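You operate a simulated robot arm through the tools that you are given. There is no shell and no other tool.

The job below is to be done with a simulated two-armed robot. You get a single attempt, and the scene is never put back.

JOB
Power on, free the emergency stop, reset and weave a batch of 3.
Fine: set the counter to 3; the knobs stay as they are.

It is judged by the outcome, as a careful person would: the job done as asked, and still so three seconds after it is handed in. It fails if anything else is knocked over, pushed out of place, dropped, spilled or broken.

ROBOT AND FRAMES
Two 7-joint arms with fingered hands on one trunk that stands fixed in place. Base frame: the origin is at the foot of the trunk, x ahead of it, y to its left, z up; the work surface is at about z = 938. Readings come in mm, degrees, newtons and seconds.
The left shoulder is at [50, 214, 869], the right one opposite. With the tool pointing down near the work surface each hand reaches from about 240 to 840 mm from the base axis, measured 20 degrees to its own side. Payload 3 kg a hand.
The TCP of each hand is the grasp point between the finger pads, 26 mm short of the fingertips. In the tool frame z runs along the fingers and y along their closing line. The gripper opens to 132 mm; its body begins 73 mm behind the TCP. The gripper is a hand of 3 fingers: y runs from the thumb to the fingers, the wrist lies at [0, 0, -229] in the tool frame, and closing takes about 1.5 s.
Orientation is told as [roll, pitch, yaw] about the base's x, y, z axes, in that order, counted from this pose: with the fingers straight down and closing along the base's y, the tool's x points along the base's -x, its y along +y and its z along -z.

CONTROLS
- The arms move only by the tool drive_tool. It takes "left_targets", "right_targets" or both (then of equal length, played together; a hand with none holds still); each is a list of rows, each an object (a shift or turn left out is 0, a gripper value left out holds the last) with "translation": the shift along the tool's x, y, z in units of 50 mm (1.0 is 50 mm), a list of three; "turn": the turn, a rotation vector about the tool's x, y, z in units of 6 degrees (1.0 is 6 degrees), a list of three; "gripper": the finger opening in mm, from 0 to 132. In form: [{"translation": [x, y, z], "turn": [rx, ry, rz], "gripper": gripper}, ...]. A call has 1 to 20 rows; each row shifts and turns the commanded pose from where the row before left it, along the tool's axes as they then stand. A call with a number of a shift or a turn outside -1 to 1 is refused whole. A row lasts 0.2 s, in which the tool goes at most 50 mm and 8.6 degrees; a call with a longer step from one row to the next is refused whole, and so is a gripper value outside its range. Where a pose cannot be reached the arm comes as near as it can. A force on the tool above 40 N (or 10 N above the force at the start of the call, whichever is more), or a blocked arm, ends the call early, and 0.2 s more pass. Each finger travels about 72 mm/s and halts on what it meets, pressing with about 31 N; the grip force reading is that of the motor and also rises with nothing between the fingers. The clock runs only during rows and for 0.2 s after the last one: add rows that do not move to give the fingers time. The reply holds the time, the measured pose of the TCP, the force on the tool along the base axes, the opening and the grip force, in the units named above and with some noise, with the torque about the TCP (base axes, N m) and any sound that the robot's microphone picked up.
- Cameras (640 x 400 px; columns grow to the right, rows downward): "scene" is now at [36.8, -0.8, 1507.2]; the picture's right is [-0.03, -1.00, 0.00], its down [-0.59, 0.02, -0.81] and it looks along [0.81, -0.02, -0.59] (base axes); focal length 319 px, centre (320, 200). "left" rides on the left gripper at [-62, 3, -92] in its tool frame; the picture's right is [-0.05, -1.00, 0.00], its down [0.83, -0.04, -0.56] and it looks along [0.55, -0.03, 0.83] (tool axes); focal length 230 px, centre (320, 200). "right" rides on the right gripper at [62, 3, -92] in its tool frame; the picture's right is [-0.05, 1.00, 0.00], its down [-0.83, -0.04, -0.56] and it looks along [-0.55, -0.03, 0.83] (tool axes); focal length 230 px, centre (320, 200). There is no depth. A picture from a camera that has moved, and an enlarged one, comes with that camera's place and axes in the base frame and with its lens.
- get_image(camera): a new picture of that camera. It takes no simulated time.
- hand_shape(shape, hand): the hand has 3 fingers and takes this shape, open, in about a second: jaw (thumb against the fingers, like two jaws); tri (thumb and two fingers); tip (a fingertip pinch); poke (one finger out to press); point (the index stretched); flat (the hand flat); cup (the hand cupped); fist (a fist). The gripper value then closes the fingers along that shape, each until it touches; the sizes above hold for jaw. It gives what a move gives, with no picture.
- head_to(pan, tilt): turns the head with the scene camera to pan (to the left, within 86 degrees either way) and tilt (down, from -29 to 69), counted from straight ahead of the robot. It gives what a move gives.
- enlarge(camera, box): a new picture of the part [left, top, right, bottom] of that camera's present view, enlarged. It takes no simulated time.
- sign_off(): hands the job in; it is judged then, once.

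Nothing tells you positions but the pictures and the camera data. Unless the task says otherwise, let go and move clear before handing in.

The tools are called after ">>>" as name(argument=value, ...) on one line, values as JSON. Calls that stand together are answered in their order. drive_tool: Moves the arms, as the interface text tells. Its arguments: {"type":"object","properties":{"left_targets":{"type":"array"},"right_targets":{"type":"array"}},"required":[]} The other tools are called the same way: hand_shape (shape, hand) gives the hand a shape; head_to (pan, tilt) turns the head that bears the scene camera; get_image (camera) takes a picture; enlarge (camera, box) takes an enlarged picture of a part of a camera's view; sign_off () hands the job in.

At the start:

```text
t: 0.0
left_ee_pos: [508.7, 162.2, 1211.0]
left_tool_rot: [0.0, 0.0, -3.5]
left_force: [-0.1, 0.1, -0.3]
left_ft_torque: [0.01, 0.0, 0.0]
left_opening: 132.0
left_gripper_force: 0.1
left_shape: jaw
right_ee_pos: [454.4, -277.9, 1212.0]
right_tool_rot: [-0.1, 0.0, -3.6]
right_force: [-0.2, 1.3, -0.1]
right_ft_torque: [-0.02, 0.04, 0.0]
right_opening: 131.8
right_gripper_force: 0.1
right_shape: jaw
head pan, tilt (commanded): [-1.6, 35.8]
```

scene: 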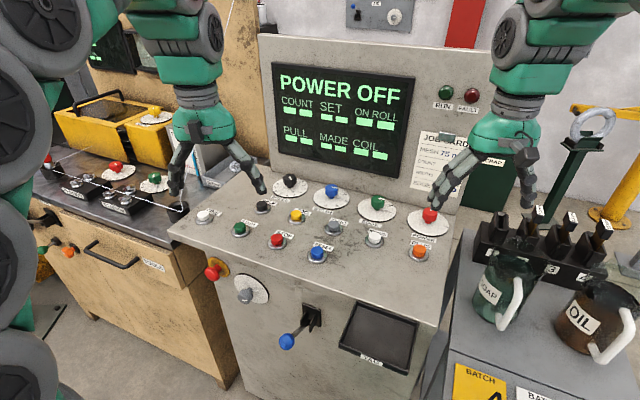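
right: 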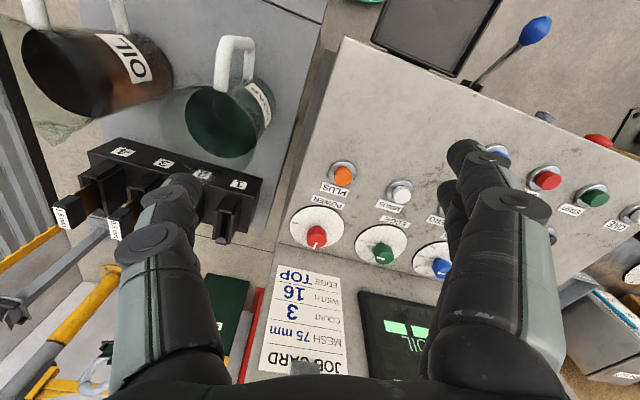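
left: 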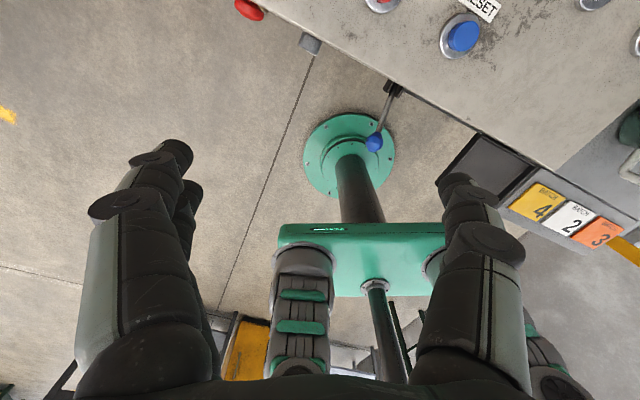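

I see a control console with a display reading POWER OFF, rows of buttons and knobs, a red emergency stop on the front left, and a lever. I'll look closer at the labels before moving anything.

>>> enlarge(camera="scene", box=[170, 160, 330, 260])

>>> enlarge(camera="scene", box=[300, 160, 460, 260])

>>> enlarge(camera="scene", box=[180, 240, 420, 390])

>>> enlarge(camera="scene", box=[260, 50, 500, 200])

>>> enlarge(camera="right", box=[260, 100, 480, 380])

```text
4.00 times, centred on (250, 210) of scene
camera zoom: at [36.8, -0.8, 1507.2], right [-0.03, -1.0, 0.0], down [-0.59, 0.02, -0.81], along [0.81, -0.02, -0.59], focal length 1276 px, centre (600, 160)
```

zoom: 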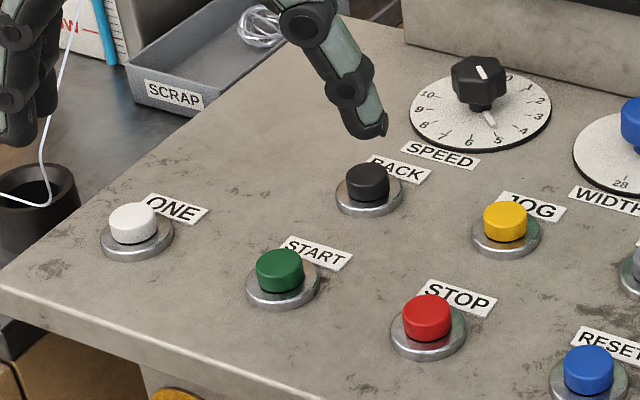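

```text
4.00 times, centred on (380, 210) of scene
camera zoom: at [36.8, -0.8, 1507.2], right [-0.03, -1.0, 0.0], down [-0.59, 0.02, -0.81], along [0.81, -0.02, -0.59], focal length 1276 px, centre (80, 160)
```

zoom: 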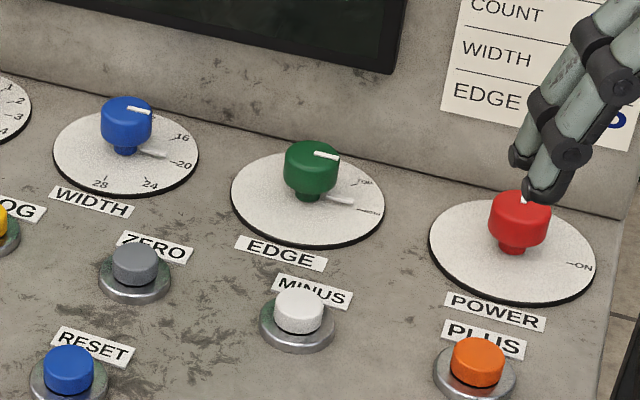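

```text
2.67 times, centred on (300, 315) of scene
camera zoom: at [36.8, -0.8, 1507.2], right [-0.03, -1.0, 0.0], down [-0.59, 0.02, -0.81], along [0.81, -0.02, -0.59], focal length 850 px, centre (373, -107)
```

zoom: 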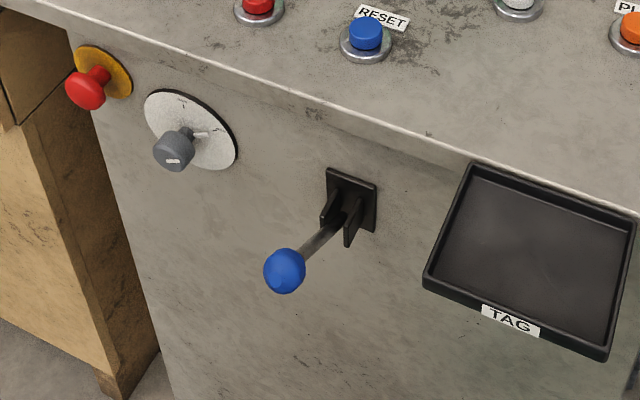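

```text
2.67 times, centred on (380, 125) of scene
camera zoom: at [36.8, -0.8, 1507.2], right [-0.03, -1.0, 0.0], down [-0.59, 0.02, -0.81], along [0.81, -0.02, -0.59], focal length 850 px, centre (160, 400)
```

zoom: 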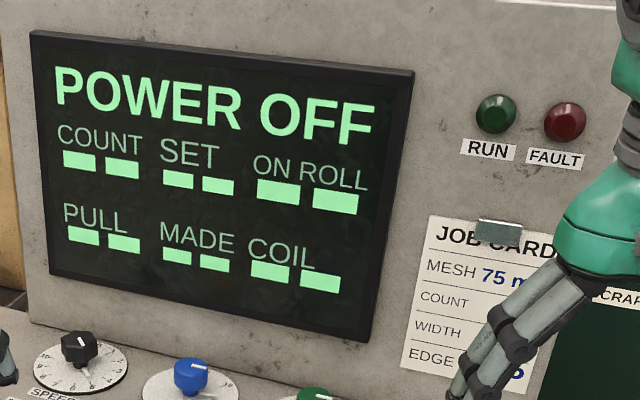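

```text
1.43 times, centred on (370, 240) of right
camera zoom: at [393.3, -271.7, 1304.6], right [0.12, 0.99, 0.0], down [0.83, -0.1, 0.56], along [0.55, -0.06, -0.83], focal length 329 px, centre (249, 143)
```

zoom: 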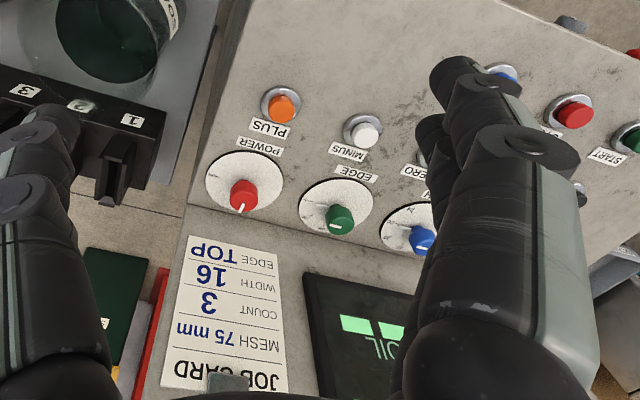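

The display says POWER OFF, the POWER dial points away from me with ON on its right, and the e-stop sits on the front face at the left. I'll turn the head to get the rest of the scene and closer views of the e-stop.

>>> enlarge(camera="scene", box=[190, 240, 290, 310])

>>> enlarge(camera="scene", box=[380, 190, 480, 260])

>>> enlarge(camera="left", box=[220, 0, 640, 260])

>>> head_to(pan=35, tilt=35)

```text
5.71 times, centred on (240, 275) of scene
camera zoom: at [36.8, -0.8, 1507.2], right [-0.03, -1.0, 0.0], down [-0.59, 0.02, -0.81], along [0.81, -0.02, -0.59], focal length 1822 px, centre (777, -229)
```

zoom: 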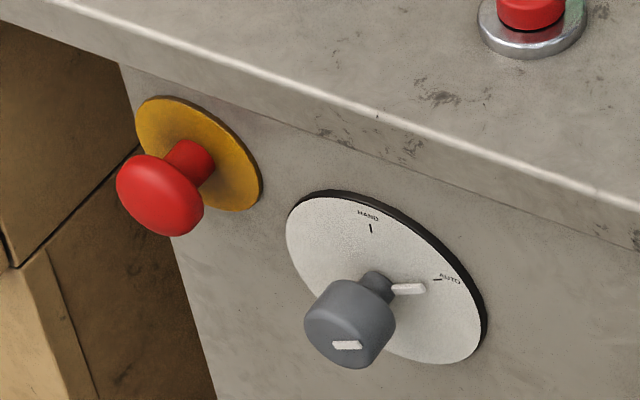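

```text
5.71 times, centred on (430, 225) of scene
camera zoom: at [36.8, -0.8, 1507.2], right [-0.03, -1.0, 0.0], down [-0.59, 0.02, -0.81], along [0.81, -0.02, -0.59], focal length 1822 px, centre (-309, 57)
```

zoom: 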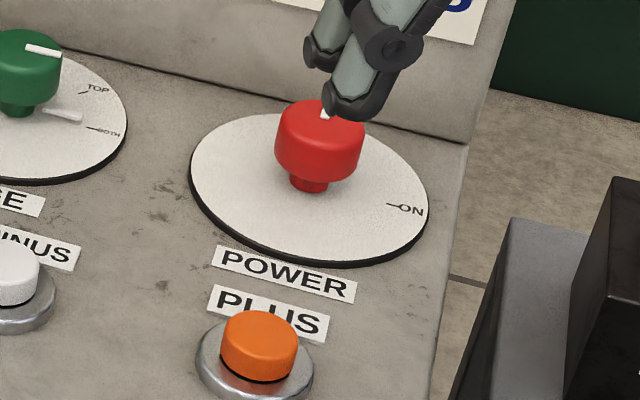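

```text
1.52 times, centred on (430, 130) of left
camera zoom: at [569.3, 161.7, 1305.3], right [-0.01, -1.0, 0.0], down [-0.83, 0.01, 0.56], along [-0.56, 0.01, -0.83], focal length 351 px, centre (152, 307)
```

zoom: 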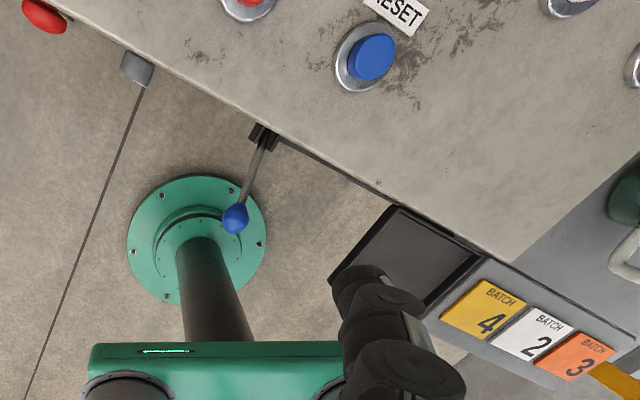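

```text
t: 1.0
left_ee_pos: [507.9, 163.5, 1212.0]
left_tool_rot: [0.0, -0.1, -3.6]
left_force: [0.4, -0.2, 0.3]
left_ft_torque: [0.02, 0.04, 0.01]
left_opening: 131.8
left_gripper_force: 0.0
left_shape: jaw
right_ee_pos: [454.8, -278.2, 1212.5]
right_tool_rot: [-0.1, 0.1, -3.6]
right_force: [-0.3, -0.5, -0.8]
right_ft_torque: [-0.02, 0.0, 0.01]
right_opening: 131.8
right_gripper_force: 0.1
right_shape: jaw
head pan, tilt (commanded): [35.0, 35.0]
```

The front selector seems to be on AUTO and stays as it is. Now I look at the left part of the scene.

>>> get_image(camera="scene")

>>> enlarge(camera="scene", box=[340, 240, 520, 360])

```text
taken
camera scene: at [21.5, 52.1, 1508.5], right [0.57, -0.82, 0.0], down [-0.47, -0.33, -0.82], along [0.67, 0.47, -0.57], focal length 319 px, centre (320, 200)
```

scene: 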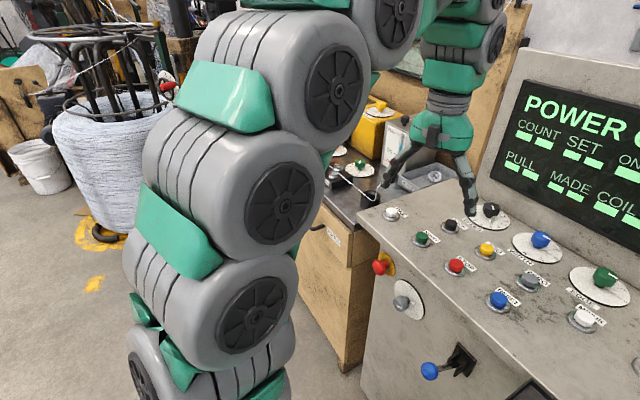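

```text
3.33 times, centred on (430, 300) of scene
camera zoom: at [21.5, 52.1, 1508.5], right [0.57, -0.82, 0.0], down [-0.47, -0.33, -0.82], along [0.67, 0.47, -0.57], focal length 1063 px, centre (-47, -133)
```

zoom: 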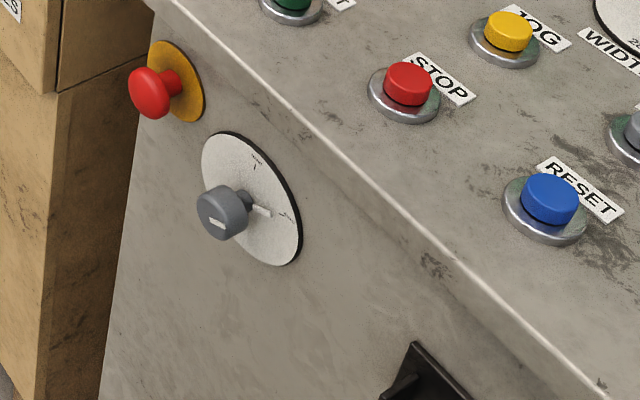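

Next I look right, then return to the middle, to map obstacles near the right hand's path.

>>> head_to(pan=-35, tilt=35)

>>> get_image(camera="scene")

>>> enlarge(camera="scene", box=[130, 140, 330, 270])

```text
t: 2.4
left_ee_pos: [508.7, 161.5, 1211.9]
left_tool_rot: [0.0, 0.0, -3.7]
left_force: [0.5, -0.9, 0.2]
left_ft_torque: [0.0, 0.01, 0.0]
left_opening: 131.9
left_gripper_force: 0.1
left_shape: jaw
right_ee_pos: [454.9, -278.8, 1212.3]
right_tool_rot: [0.0, 0.0, -3.6]
right_force: [0.2, -0.4, -0.4]
right_ft_torque: [-0.03, -0.04, 0.0]
right_opening: 132.0
right_gripper_force: 0.0
right_shape: jaw
head pan, tilt (commanded): [-35.0, 35.0]
```

```text
taken
camera scene: at [21.5, -48.9, 1508.5], right [-0.57, -0.82, 0.0], down [-0.47, 0.33, -0.82], along [0.67, -0.47, -0.57], focal length 319 px, centre (320, 200)
```

scene: 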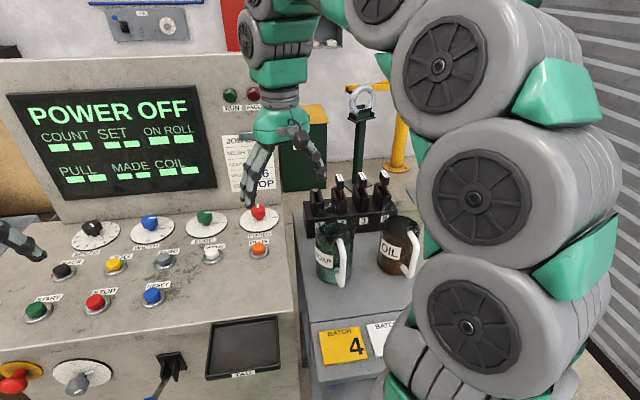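

```text
3.08 times, centred on (230, 205) of scene
camera zoom: at [21.5, -48.9, 1508.5], right [-0.57, -0.82, 0.0], down [-0.47, 0.33, -0.82], along [0.67, -0.47, -0.57], focal length 981 px, centre (597, 185)
```

zoom: 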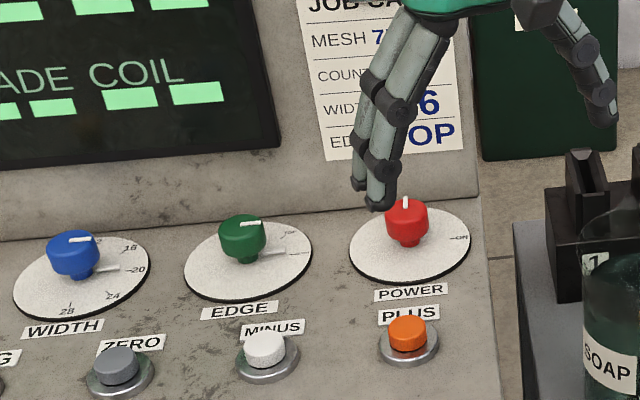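

The console is turned about 25° to the right, with its top flat at roughly z 945–960. The POWER knob is near (685, -308), with ON on its right-hand side. I'll bring the right hand's camera closer to the knob and turn the head back to the middle.

>>> head_to(pan=-8, tilt=38)

>>> drive_tool(right_targets=[{"translation": [-0.827, -0.083, 0.6]}, {"translation": [-0.827, -0.083, 0.6]}, {"translation": [-0.827, -0.083, 0.6]}, {"translation": [-0.827, -0.083, 0.6]}, {"translation": [0, 0, 0]}])

>>> get_image(camera="right")

>>> get_image(camera="scene")

```text
t: 3.4
left_ee_pos: [507.3, 163.0, 1212.5]
left_tool_rot: [0.0, 0.0, -3.6]
left_force: [-0.8, -0.5, -0.1]
left_ft_torque: [0.01, 0.0, 0.02]
left_opening: 132.0
left_gripper_force: 0.0
left_shape: jaw
right_ee_pos: [453.4, -279.2, 1212.7]
right_tool_rot: [0.0, 0.0, -3.7]
right_force: [0.8, -0.1, 1.1]
right_ft_torque: [-0.01, -0.01, 0.0]
right_opening: 131.9
right_gripper_force: 0.1
right_shape: jaw
head pan, tilt (commanded): [-8.0, 38.0]
```

```text
refused: row 1 steps farther than a row can; nothing moved
```

```text
taken
camera right: at [393.3, -271.7, 1304.6], right [0.12, 0.99, 0.0], down [0.83, -0.1, 0.56], along [0.55, -0.06, -0.83], focal length 230 px, centre (320, 200)
```

right: 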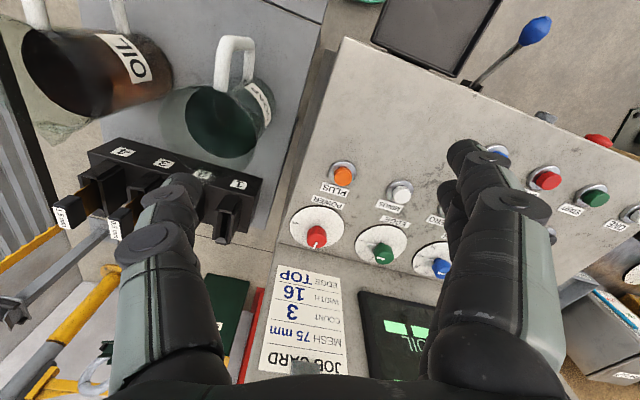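

```text
taken
camera scene: at [34.8, -10.5, 1503.9], right [-0.14, -0.99, 0.0], down [-0.61, 0.09, -0.79], along [0.78, -0.11, -0.62], focal length 319 px, centre (320, 200)
```

scene: 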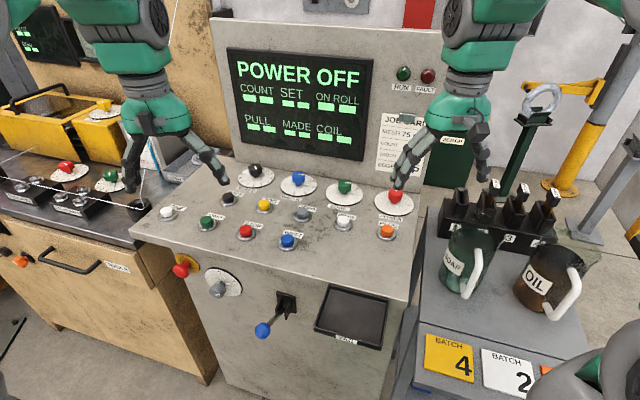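

The step was too long, so I'll use smaller rows to bring the right hand near the POWER knob.

>>> drive_tool(right_targets=[{"translation": [-0.66, -0.066, 0.48]}, {"translation": [-0.66, -0.066, 0.48]}, {"translation": [-0.66, -0.066, 0.48]}, {"translation": [-0.66, -0.066, 0.48]}, {"translation": [-0.66, -0.066, 0.48]}, {"translation": [0, 0, 0]}])

>>> get_image(camera="right")

>>> get_image(camera="scene")

```text
t: 4.8
left_ee_pos: [507.4, 163.6, 1211.7]
left_tool_rot: [0.0, 0.0, -3.6]
left_force: [0.3, -0.2, -0.1]
left_ft_torque: [-0.01, -0.01, -0.01]
left_opening: 132.0
left_gripper_force: 0.1
left_shape: jaw
right_ee_pos: [620.2, -306.8, 1093.5]
right_tool_rot: [0.0, 0.0, -3.6]
right_force: [-0.4, 0.4, 0.8]
right_ft_torque: [0.0, -0.01, 0.01]
right_opening: 131.9
right_gripper_force: 0.0
right_shape: jaw
head pan, tilt (commanded): [-8.0, 38.0]
```

```text
taken
camera right: at [557.8, -300.3, 1185.3], right [0.12, 0.99, 0.0], down [0.83, -0.1, 0.56], along [0.55, -0.06, -0.83], focal length 230 px, centre (320, 200)
```

right: 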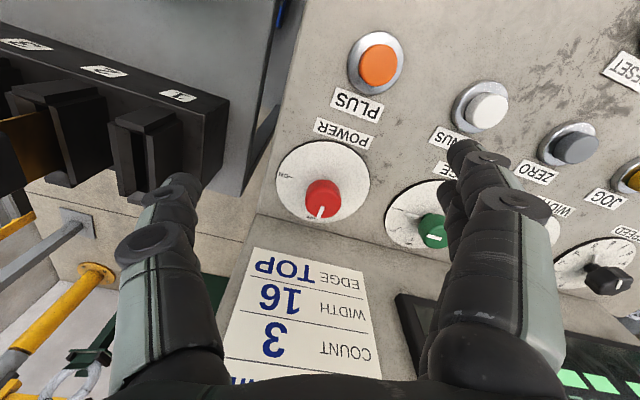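

```text
taken
camera scene: at [34.8, -10.4, 1503.9], right [-0.14, -0.99, 0.0], down [-0.61, 0.09, -0.79], along [0.78, -0.11, -0.62], focal length 319 px, centre (320, 200)
```

scene: 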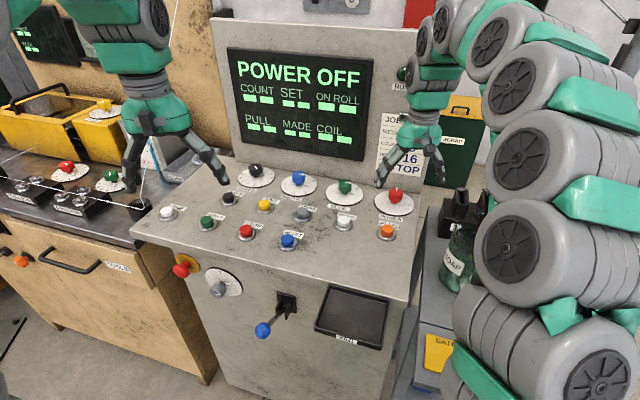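

>>> enlarge(camera="right", box=[240, 20, 480, 260])

>>> enlarge(camera="scene", box=[360, 170, 430, 220])

```text
1.67 times, centred on (360, 140) of right
camera zoom: at [557.8, -300.3, 1185.3], right [0.12, 0.99, 0.0], down [0.83, -0.1, 0.56], along [0.55, -0.06, -0.83], focal length 384 px, centre (253, 300)
```

zoom: 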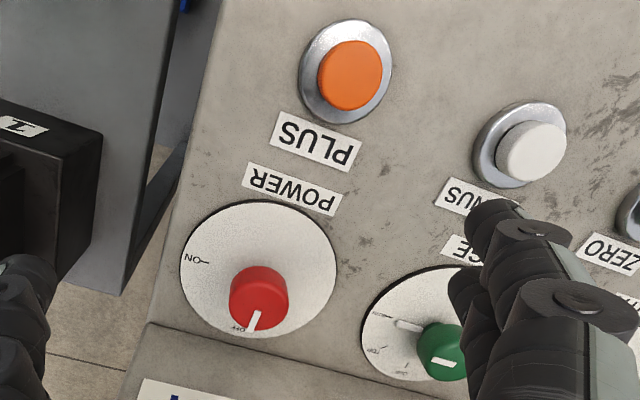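

```text
8.00 times, centred on (395, 195) of scene
camera zoom: at [34.8, -10.4, 1503.9], right [-0.14, -0.99, 0.0], down [-0.61, 0.09, -0.79], along [0.78, -0.11, -0.62], focal length 2551 px, centre (-280, 240)
```

zoom: 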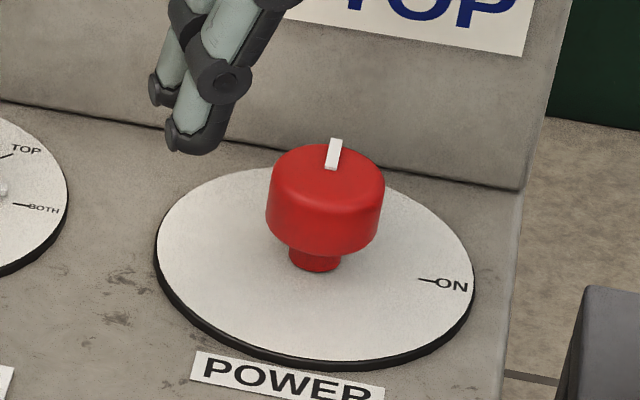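

The POWER knob's top is near (688, -311, 994) and the dial plate near z 960, with the pointer at OFF pointing away. I'll pre-close the right hand, turn it about +24°, and hover above the knob.

>>> drive_tool(right_targets=[{"turn": [0, 0, -1], "gripper": 75}, {"turn": [0, 0, -1]}, {"turn": [0, 0, -1]}, {"turn": [0, 0, -1]}, {"translation": [-0.614, -0.271, 0.0]}, {"translation": [-0.614, -0.271, 0.4]}, {"translation": [0, 0, 0]}])

>>> get_image(camera="right")

>>> enlarge(camera="scene", box=[330, 110, 470, 220])

```text
t: 6.3
left_ee_pos: [507.3, 162.7, 1211.1]
left_tool_rot: [0.0, -0.1, -3.5]
left_force: [-0.7, -0.9, 0.0]
left_ft_torque: [0.0, 0.04, 0.03]
left_opening: 131.9
left_gripper_force: 0.0
left_shape: jaw
right_ee_pos: [684.6, -310.5, 1072.0]
right_tool_rot: [-0.1, 0.0, 20.5]
right_force: [-0.3, 0.2, 0.3]
right_ft_torque: [-0.03, -0.01, -0.02]
right_opening: 75.9
right_gripper_force: 0.2
right_shape: jaw
head pan, tilt (commanded): [-8.0, 38.0]
```

```text
taken
camera right: at [625.9, -328.8, 1165.1], right [-0.3, 0.95, 0.0], down [0.79, 0.25, 0.55], along [0.53, 0.17, -0.83], focal length 230 px, centre (320, 200)
```

right: 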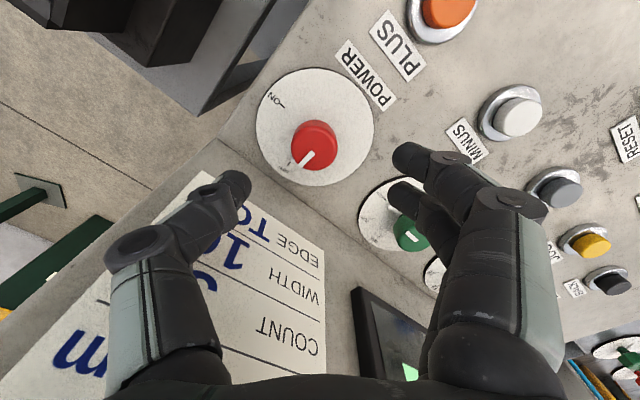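

```text
3.64 times, centred on (400, 165) of scene
camera zoom: at [34.8, -10.4, 1503.9], right [-0.14, -0.99, 0.0], down [-0.61, 0.09, -0.79], along [0.78, -0.11, -0.62], focal length 1160 px, centre (29, 327)
```

zoom: 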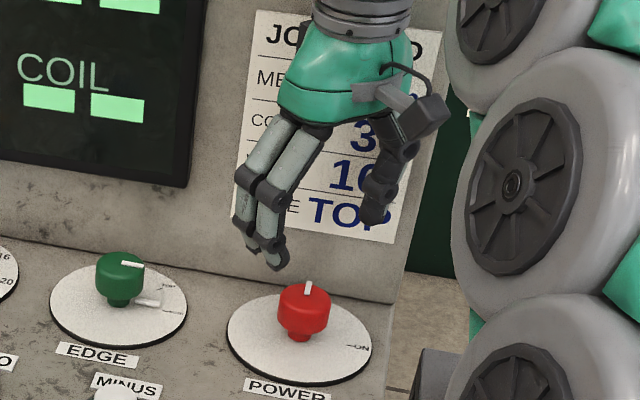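

I'll enlarge the wrist view to locate the knob's top more exactly.

>>> enlarge(camera="right", box=[240, 60, 400, 200])

>>> enlarge(camera="scene", box=[360, 140, 430, 220])

```text
2.86 times, centred on (320, 130) of right
camera zoom: at [625.9, -328.8, 1165.1], right [-0.3, 0.95, 0.0], down [0.79, 0.25, 0.55], along [0.53, 0.17, -0.83], focal length 657 px, centre (320, 400)
```

zoom: 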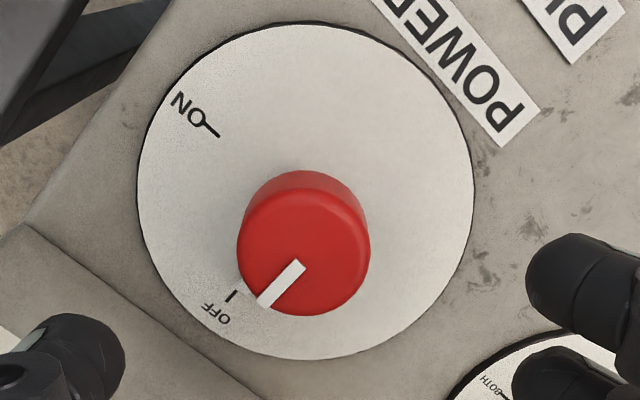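

```text
5.00 times, centred on (395, 180) of scene
camera zoom: at [34.8, -10.4, 1503.9], right [-0.14, -0.99, 0.0], down [-0.61, 0.09, -0.79], along [0.78, -0.11, -0.62], focal length 1594 px, centre (-55, 300)
```

zoom: 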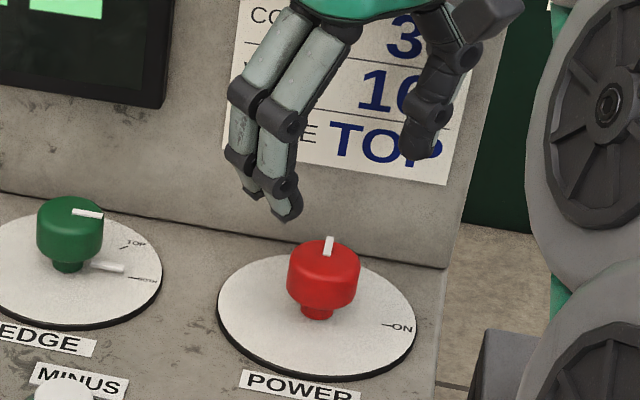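

The knob top is near (688, -313, 992), almost directly below the hand, and ON lies about 90° clockwise from OFF. I'll descend partway and check the alignment.

>>> drive_tool(right_targets=[{"translation": [-0.028, -0.05, 0.62]}, {"translation": [0, 0, 0.5]}, {"translation": [0, 0, 0]}])

>>> get_image(camera="right")

>>> enlarge(camera="scene", box=[350, 140, 440, 230])

```text
t: 7.2
left_ee_pos: [508.2, 163.2, 1213.1]
left_tool_rot: [0.0, -0.1, -3.6]
left_force: [0.0, -0.4, -0.1]
left_ft_torque: [0.01, 0.02, 0.02]
left_opening: 131.7
left_gripper_force: 0.2
left_shape: jaw
right_ee_pos: [688.3, -312.8, 1015.7]
right_tool_rot: [-0.1, 0.0, 20.3]
right_force: [-0.5, -0.4, -0.7]
right_ft_torque: [0.01, -0.01, 0.0]
right_opening: 75.7
right_gripper_force: 0.1
right_shape: jaw
head pan, tilt (commanded): [-8.0, 38.0]
```

```text
taken
camera right: at [629.0, -331.0, 1108.5], right [-0.3, 0.95, 0.0], down [0.79, 0.25, 0.56], along [0.53, 0.17, -0.83], focal length 230 px, centre (320, 200)
```

right: 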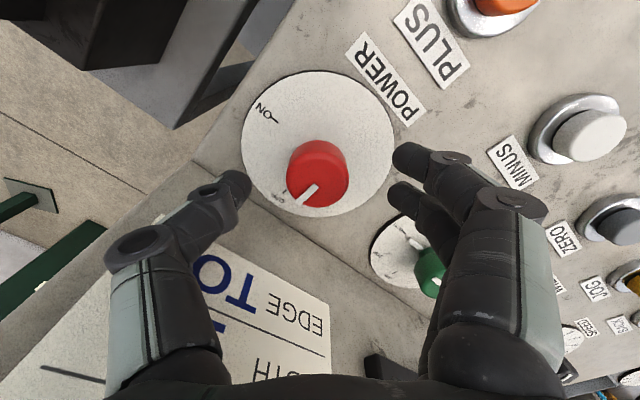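

```text
4.44 times, centred on (395, 185) of scene
camera zoom: at [34.8, -10.4, 1503.9], right [-0.14, -0.99, 0.0], down [-0.61, 0.09, -0.79], along [0.78, -0.11, -0.62], focal length 1417 px, centre (-13, 267)
```

zoom: 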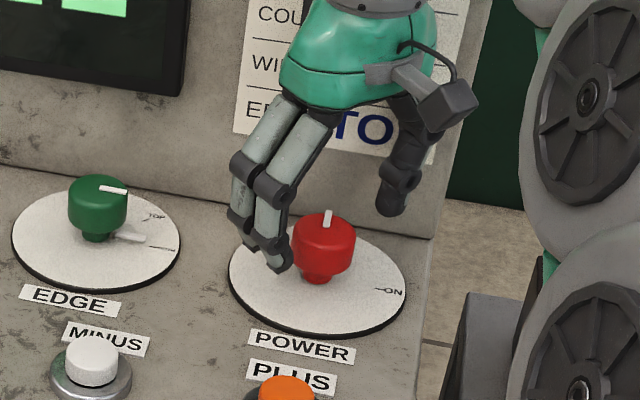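

The knob sits centred between the fingertips. I'll descend 23 mm and close gently on it.

>>> drive_tool(right_targets=[{"translation": [0, 0, 0.23]}, {"translation": [0, 0, 0.23]}, {"translation": [0, 0, 0]}, {"gripper": 20}, {"gripper": 20}, {"gripper": 20}, {"gripper": 20}, {"gripper": 20}])

>>> get_image(camera="right")

>>> enlarge(camera="scene", box=[350, 140, 440, 230])

```text
t: 8.9
left_ee_pos: [506.9, 162.8, 1211.1]
left_tool_rot: [0.0, -0.1, -3.7]
left_force: [0.5, -0.2, 0.6]
left_ft_torque: [0.01, 0.03, -0.01]
left_opening: 131.9
left_gripper_force: 0.1
left_shape: jaw
right_ee_pos: [687.3, -311.5, 993.1]
right_tool_rot: [0.1, -0.1, 20.3]
right_force: [-5.1, -4.2, -3.7]
right_ft_torque: [-0.05, 0.08, -0.06]
right_opening: 27.0
right_gripper_force: 30.7
right_shape: jaw
head pan, tilt (commanded): [-8.0, 38.0]
```

```text
taken
camera right: at [628.0, -330.5, 1085.4], right [-0.3, 0.95, 0.0], down [0.79, 0.25, 0.55], along [0.53, 0.17, -0.83], focal length 230 px, centre (320, 200)
```

right: 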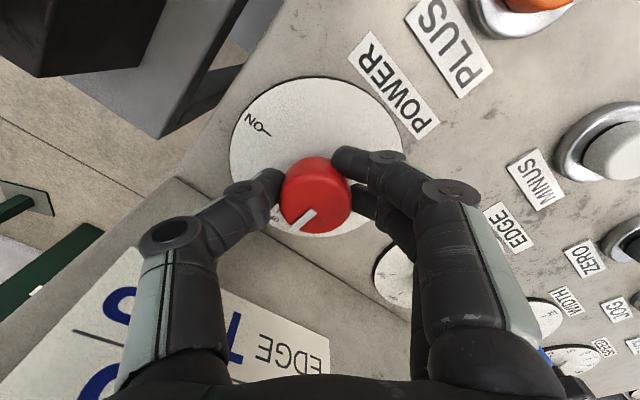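

```text
4.44 times, centred on (395, 185) of scene
camera zoom: at [34.7, -10.5, 1503.9], right [-0.14, -0.99, 0.0], down [-0.61, 0.09, -0.79], along [0.78, -0.11, -0.62], focal length 1417 px, centre (-13, 267)
```

zoom: 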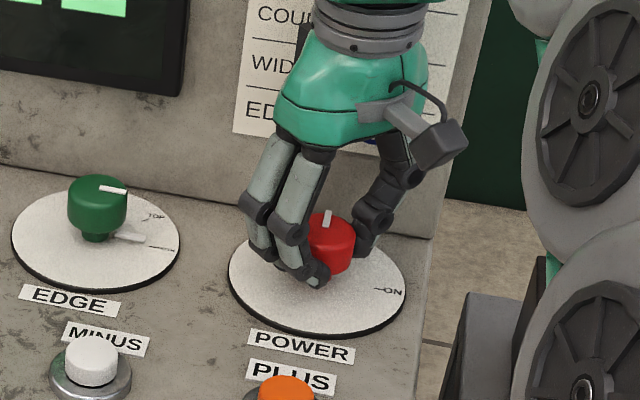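

The knob is gripped between thumb and two fingers. I'll turn it clockwise in stages, watching forces.

>>> drive_tool(right_targets=[{"turn": [0, 0, 1]}, {"turn": [0, 0, 1]}, {"turn": [0, 0, 1]}, {"turn": [0, 0, 1]}, {"turn": [0, 0, 1]}, {"turn": [0, 0, 0]}])

>>> get_image(camera="right")

>>> get_image(camera="scene")

```text
t: 10.3
left_ee_pos: [508.4, 163.0, 1211.1]
left_tool_rot: [0.0, 0.0, -3.5]
left_force: [0.4, -0.5, -0.2]
left_ft_torque: [0.01, 0.01, -0.02]
left_opening: 132.0
left_gripper_force: 0.0
left_shape: jaw
right_ee_pos: [687.9, -311.2, 993.3]
right_tool_rot: [0.0, 0.0, -9.7]
right_force: [-5.0, 9.6, -8.1]
right_ft_torque: [0.3, 0.1, 0.07]
right_opening: 25.7
right_gripper_force: 31.1
right_shape: jaw
head pan, tilt (commanded): [-8.0, 38.0]
```

```text
taken
camera right: at [627.3, -297.6, 1085.8], right [0.22, 0.98, 0.0], down [0.81, -0.18, 0.55], along [0.54, -0.12, -0.83], focal length 230 px, centre (320, 200)
```

right: 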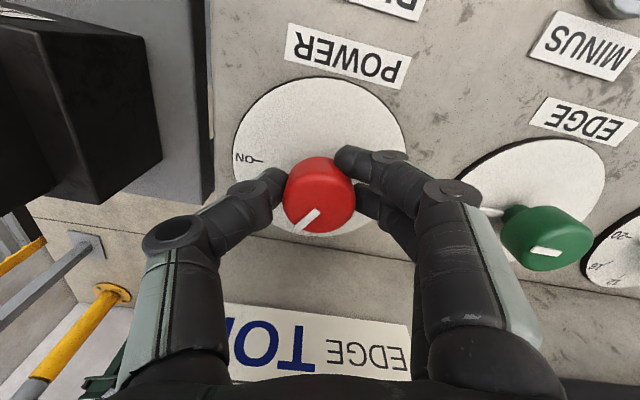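

```text
taken
camera scene: at [34.8, -10.3, 1503.9], right [-0.14, -0.99, 0.0], down [-0.61, 0.09, -0.79], along [0.78, -0.11, -0.62], focal length 319 px, centre (320, 200)
```

scene: 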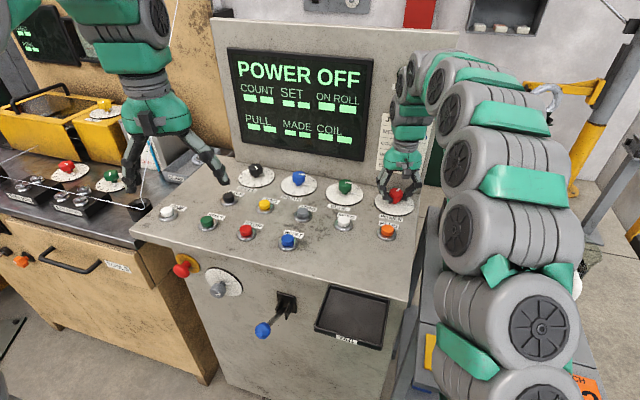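

The pointer turned with the hand by 30° with small forces. I'll continue turning.

>>> drive_tool(right_targets=[{"turn": [0, 0, 1]}, {"turn": [0, 0, 1]}, {"turn": [0, 0, 1]}, {"turn": [0, 0, 1]}, {"turn": [0, 0, 1]}, {"turn": [0, 0, 0]}])

>>> get_image(camera="right")

>>> get_image(camera="scene")

```text
t: 11.8
left_ee_pos: [508.4, 163.1, 1212.0]
left_tool_rot: [0.1, 0.0, -3.6]
left_force: [0.6, 0.1, 0.3]
left_ft_torque: [-0.01, 0.0, 0.01]
left_opening: 132.1
left_gripper_force: 0.1
left_shape: jaw
right_ee_pos: [688.3, -311.1, 994.3]
right_tool_rot: [0.0, 0.0, -39.7]
right_force: [0.7, 19.8, -8.9]
right_ft_torque: [0.59, -0.19, 0.07]
right_opening: 25.3
right_gripper_force: 30.9
right_shape: jaw
head pan, tilt (commanded): [-8.0, 38.0]
```

```text
taken
camera right: at [642.1, -268.8, 1086.0], right [0.68, 0.74, 0.0], down [0.61, -0.56, 0.55], along [0.41, -0.38, -0.83], focal length 230 px, centre (320, 200)
```

right: 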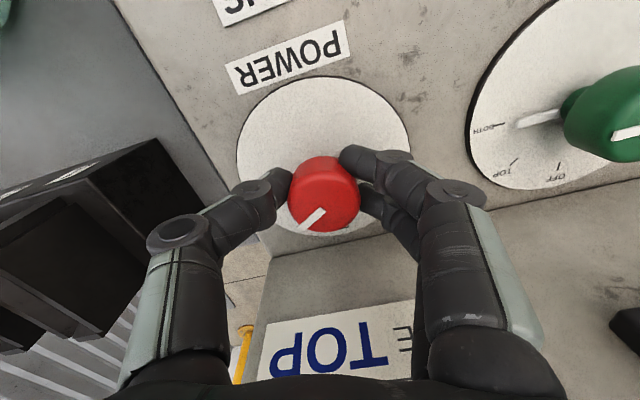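

```text
taken
camera scene: at [34.9, -10.1, 1503.9], right [-0.14, -0.99, 0.0], down [-0.61, 0.09, -0.79], along [0.78, -0.11, -0.62], focal length 319 px, centre (320, 200)
```

scene: 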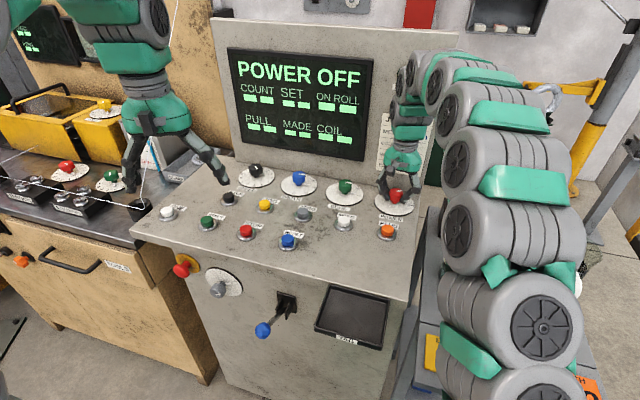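

The knob is two-thirds of the way. I'll ease the sideways load by shifting 3 mm left, then turn the remaining 30°.

>>> drive_tool(right_targets=[{"translation": [0.04, 0.05, 0]}, {"turn": [0, 0, 1]}, {"turn": [0, 0, 1]}, {"turn": [0, 0, 1]}, {"turn": [0, 0, 1]}, {"turn": [0, 0, 0.7]}, {"turn": [0, 0, 0]}])

>>> get_image(camera="right")

>>> get_image(camera="scene")

```text
t: 13.3
left_ee_pos: [509.0, 162.8, 1212.0]
left_tool_rot: [-0.1, 0.0, -3.6]
left_force: [0.0, 0.4, 0.2]
left_ft_torque: [0.01, -0.01, 0.0]
left_opening: 132.0
left_gripper_force: 0.0
left_shape: jaw
right_ee_pos: [688.3, -307.9, 993.1]
right_tool_rot: [0.0, -0.1, -67.8]
right_force: [14.3, 15.3, -5.0]
right_ft_torque: [0.31, -0.45, 0.12]
right_opening: 24.8
right_gripper_force: 31.7
right_shape: jaw
head pan, tilt (commanded): [-8.0, 38.0]
```

```text
taken
camera right: at [667.7, -250.0, 1086.1], right [0.94, 0.33, 0.0], down [0.27, -0.79, 0.55], along [0.18, -0.52, -0.83], focal length 230 px, centre (320, 200)
```

right: 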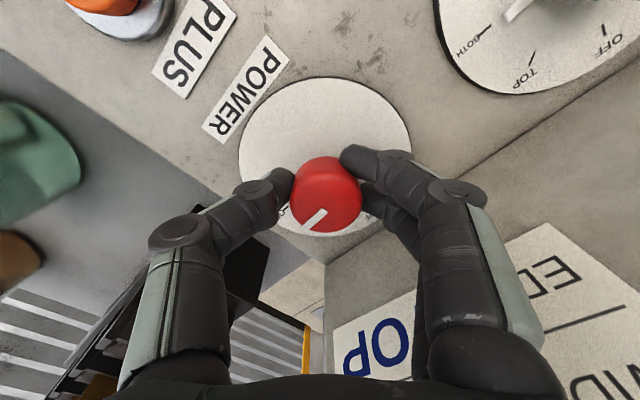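

```text
taken
camera scene: at [35.1, -10.2, 1503.9], right [-0.14, -0.99, 0.0], down [-0.61, 0.09, -0.79], along [0.78, -0.11, -0.62], focal length 319 px, centre (320, 200)
```

scene: 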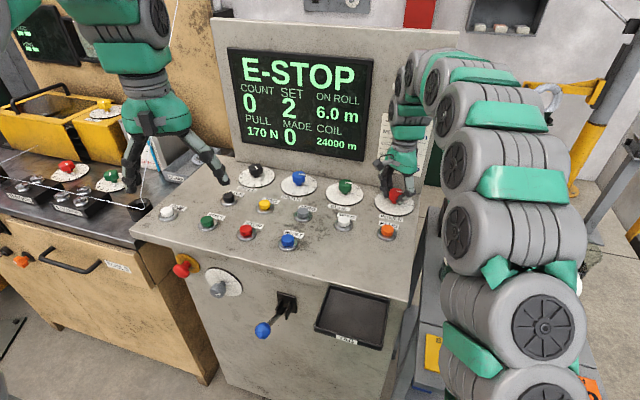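

The machine is on; the display shows E-STOP, SET 2, COUNT 0. I'll open the hand, lift off, and check that the pointer sits at ON.

>>> drive_tool(right_targets=[{"gripper": 60}, {"gripper": 60}, {"gripper": 60}, {"gripper": 60}, {"translation": [0, 0, -0.5]}, {"translation": [0, 0, -0.9]}, {"translation": [0, 0, -0.9]}, {"translation": [0, 0, 0]}])

>>> get_image(camera="right")

>>> enlarge(camera="right", box=[220, 60, 420, 200])

>>> enlarge(camera="scene", box=[220, 20, 460, 220])

```text
t: 15.2
left_ee_pos: [508.2, 162.6, 1212.4]
left_tool_rot: [0.1, 0.0, -3.6]
left_force: [-0.2, -0.5, 0.4]
left_ft_torque: [0.02, 0.01, -0.01]
left_opening: 131.8
left_gripper_force: 0.1
left_shape: jaw
right_ee_pos: [687.7, -307.8, 1109.5]
right_tool_rot: [-0.1, 0.1, -67.8]
right_force: [0.5, 0.1, -0.7]
right_ft_torque: [0.02, 0.0, 0.0]
right_opening: 59.9
right_gripper_force: 0.0
right_shape: jaw
head pan, tilt (commanded): [-8.0, 38.0]
```

```text
taken
camera right: at [668.1, -250.8, 1201.9], right [0.94, 0.33, 0.0], down [0.27, -0.79, 0.56], along [0.18, -0.52, -0.83], focal length 230 px, centre (320, 200)
```

right: 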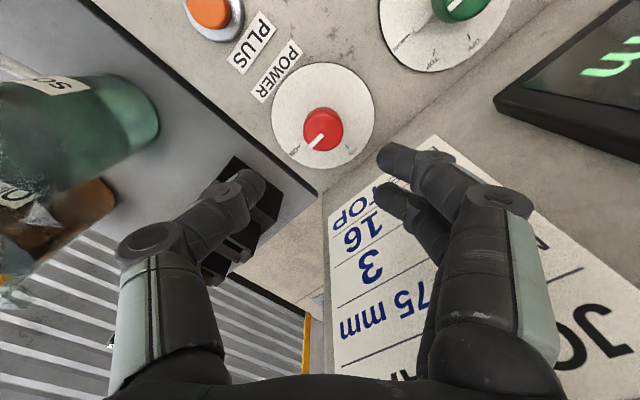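

```text
2.86 times, centred on (320, 130) of right
camera zoom: at [668.1, -250.8, 1201.9], right [0.94, 0.33, 0.0], down [0.27, -0.79, 0.56], along [0.18, -0.52, -0.83], focal length 657 px, centre (320, 400)
```

zoom: 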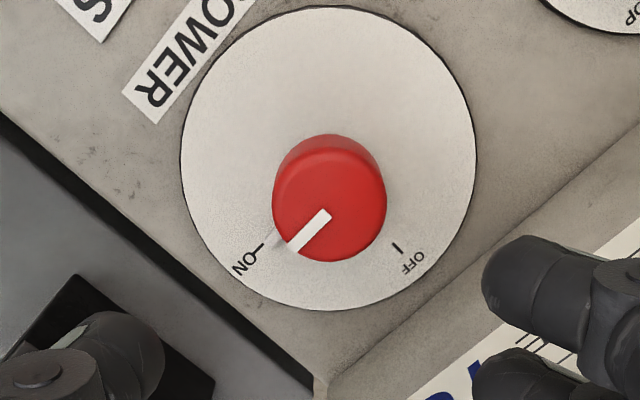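

```text
2.00 times, centred on (340, 120) of scene
camera zoom: at [34.8, -10.4, 1503.9], right [-0.14, -0.99, 0.0], down [-0.61, 0.09, -0.79], along [0.78, -0.11, -0.62], focal length 638 px, centre (280, 360)
```

zoom: 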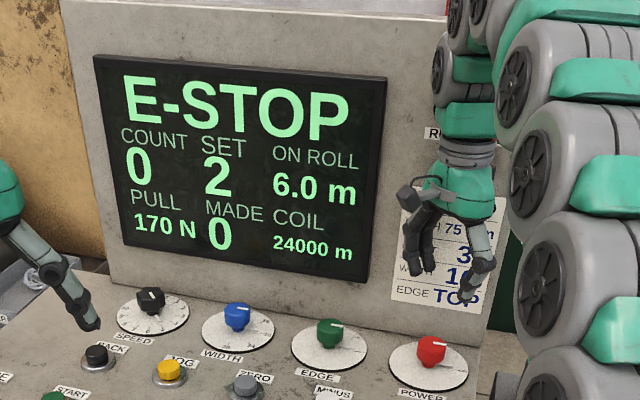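

POWER is at ON. The e-stop head is near (616, 270, 852) on the front face, so I'll bring the left arm back to the left and turn its hand to point forward.

>>> drive_tool(left_targets=[{"translation": [0.43, 0.665, 0]}, {"translation": [0.43, 0.665, 0]}, {"translation": [0.43, 0.665, 0]}, {"translation": [0.43, 0.665, 0]}, {"turn": [0, -1, 0]}, {"turn": [0, -1, 0]}, {"turn": [0, -1, 0]}, {"turn": [0, -1, 0]}, {"turn": [0, -1, 0]}, {"turn": [0, -1, 0]}, {"turn": [0, -1, 0]}, {"turn": [0, -1, 0]}, {"turn": [0, 0, 0]}])

>>> get_image(camera="scene")

>>> get_image(camera="left")

```text
t: 17.9
left_ee_pos: [431.1, 301.2, 1213.3]
left_tool_rot: [0.2, -48.2, -3.7]
left_force: [0.3, 0.7, 0.1]
left_ft_torque: [-0.01, -0.02, -0.01]
left_opening: 131.7
left_gripper_force: 0.0
left_shape: jaw
right_ee_pos: [690.1, -308.5, 1108.9]
right_tool_rot: [-0.1, 0.0, -67.8]
right_force: [0.4, 0.5, -0.3]
right_ft_torque: [0.0, 0.02, -0.02]
right_opening: 59.5
right_gripper_force: 0.1
right_shape: jaw
head pan, tilt (commanded): [-8.0, 38.0]
```

```text
taken
camera scene: at [34.8, -10.4, 1503.9], right [-0.14, -0.99, 0.0], down [-0.61, 0.09, -0.79], along [0.78, -0.11, -0.62], focal length 319 px, centre (320, 200)
```

scene: 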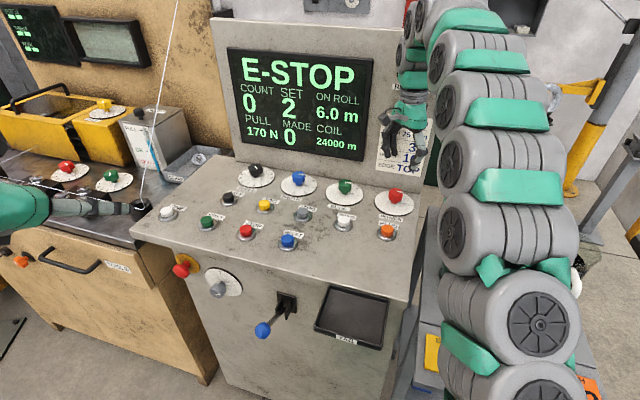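

```text
taken
camera left: at [403.1, 305.2, 1320.9], right [-0.03, -1.0, 0.04], down [-0.97, 0.02, -0.25], along [0.25, -0.04, -0.97], focal length 230 px, centre (320, 200)
```

left: 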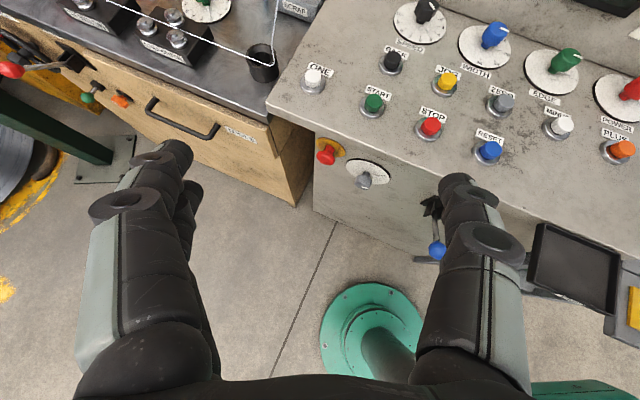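

This view shows the front face well. I'll enlarge it to refine the e-stop and button locations.

>>> enlarge(camera="left", box=[290, 120, 410, 200])

>>> enlarge(camera="left", box=[280, 40, 520, 180])

>>> enlarge(camera="scene", box=[150, 235, 270, 310])

```text
5.00 times, centred on (350, 160) of left
camera zoom: at [403.1, 305.2, 1320.9], right [-0.03, -1.0, 0.04], down [-0.97, 0.02, -0.25], along [0.25, -0.04, -0.97], focal length 1150 px, centre (170, 400)
```

zoom: 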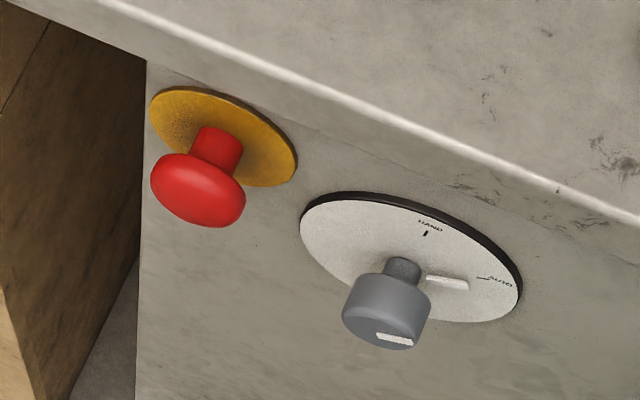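

```text
2.67 times, centred on (400, 110) of left
camera zoom: at [403.1, 305.2, 1320.9], right [-0.03, -1.0, 0.04], down [-0.97, 0.02, -0.25], along [0.25, -0.04, -0.97], focal length 614 px, centre (107, 440)
```

zoom: 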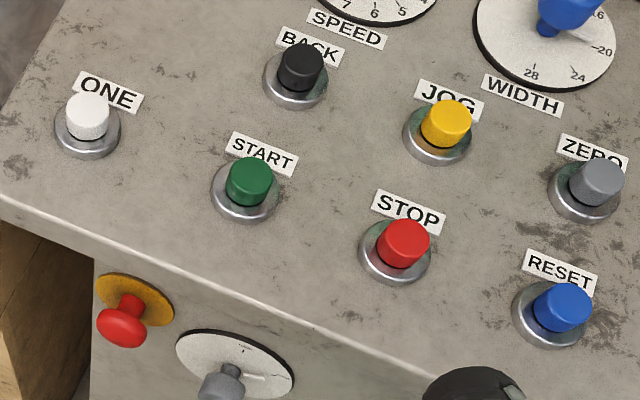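

```text
5.33 times, centred on (210, 272) of scene
camera zoom: at [34.8, -10.4, 1503.9], right [-0.14, -0.99, 0.0], down [-0.61, 0.09, -0.79], along [0.78, -0.11, -0.62], focal length 1701 px, centre (907, -187)
```

zoom: 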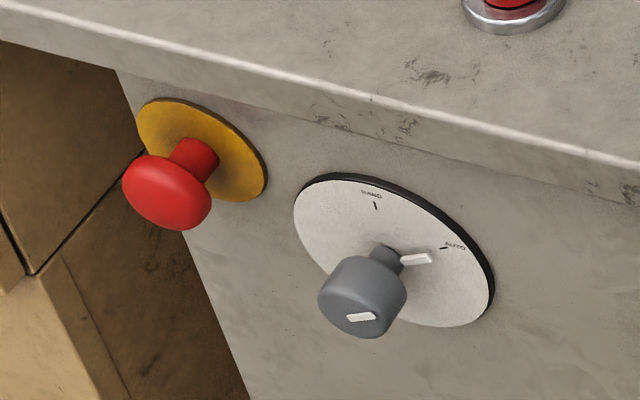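

The e-stop head is at about (622, 271, 845), facing toward (-0.91, 0.42). I'll finish turning the left hand to horizontal, aligned with the e-stop's axis.

>>> drive_tool(left_targets=[{"turn": [0, -1, 0]}, {"turn": [0, -1, 0]}, {"turn": [0, -1, 0]}, {"turn": [0, -1, 0]}, {"turn": [0, -1, 0]}, {"turn": [0, -1, 0]}, {"turn": [0, -1, 0]}, {"turn": [0.9, 0, 0]}, {"turn": [0.9, 0, 0]}, {"turn": [0.9, 0, 0]}, {"turn": [0.9, 0, 0]}, {"turn": [0, 0, 0]}])

>>> get_image(camera="scene")

>>> get_image(camera="left")

```text
t: 20.6
left_ee_pos: [438.2, 318.5, 1300.6]
left_tool_rot: [-23.2, -79.0, -2.8]
left_force: [0.4, 0.2, -0.1]
left_ft_torque: [0.03, 0.0, -0.02]
left_opening: 131.9
left_gripper_force: 0.2
left_shape: jaw
left hand out of reach, approached as far as the arm can: row 3, 4, 5, 6, 7
right_ee_pos: [688.1, -308.7, 1110.3]
right_tool_rot: [0.0, 0.0, -67.8]
right_force: [0.2, 0.4, 0.2]
right_ft_torque: [-0.01, -0.04, -0.02]
right_opening: 59.8
right_gripper_force: 0.0
right_shape: jaw
head pan, tilt (commanded): [-8.0, 38.0]
```

```text
taken
camera scene: at [34.8, -10.4, 1503.9], right [-0.14, -0.99, 0.0], down [-0.61, 0.09, -0.79], along [0.78, -0.11, -0.62], focal length 319 px, centre (320, 200)
```

scene: 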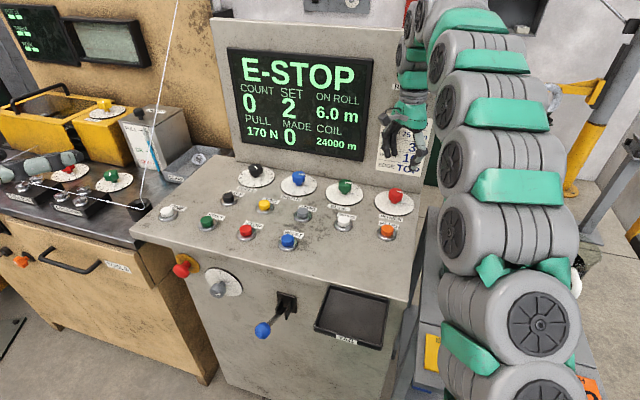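

```text
taken
camera left: at [369.2, 361.0, 1377.6], right [-0.42, -0.9, 0.13], down [-0.67, 0.21, -0.71], along [0.61, -0.39, -0.69], focal length 230 px, centre (320, 200)
```

left: 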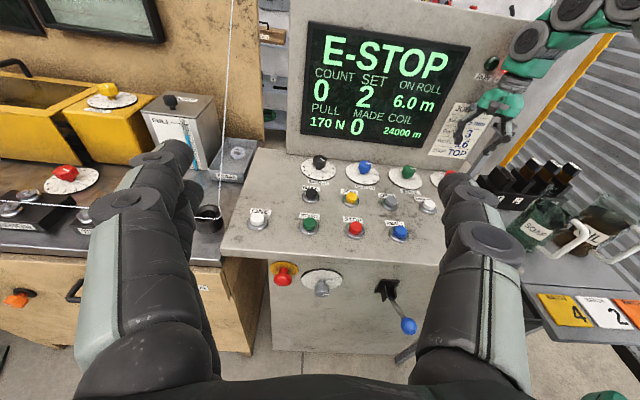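

The arm could not hold a fully horizontal hand that high and close. I'll lower it and move it forward in steps to where the reach is better, checking the pose.

>>> drive_tool(left_targets=[{"translation": [0.7, 0, 0.5]}, {"translation": [0.7, 0, 0.5]}, {"translation": [0, 0, 0]}])

```text
t: 21.4
left_ee_pos: [464.6, 294.3, 1226.4]
left_tool_rot: [-24.2, -78.3, -2.8]
left_force: [-0.6, 0.0, -1.5]
left_ft_torque: [-0.03, 0.02, -0.03]
left_opening: 131.8
left_gripper_force: 0.1
left_shape: jaw
left hand out of reach, approached as far as the arm can: row 2
right_ee_pos: [688.7, -309.5, 1109.5]
right_tool_rot: [0.1, 0.0, -67.8]
right_force: [-0.1, 0.0, 0.0]
right_ft_torque: [-0.03, -0.02, -0.02]
right_opening: 59.5
right_gripper_force: 0.0
right_shape: jaw
head pan, tilt (commanded): [-8.0, 38.0]
```

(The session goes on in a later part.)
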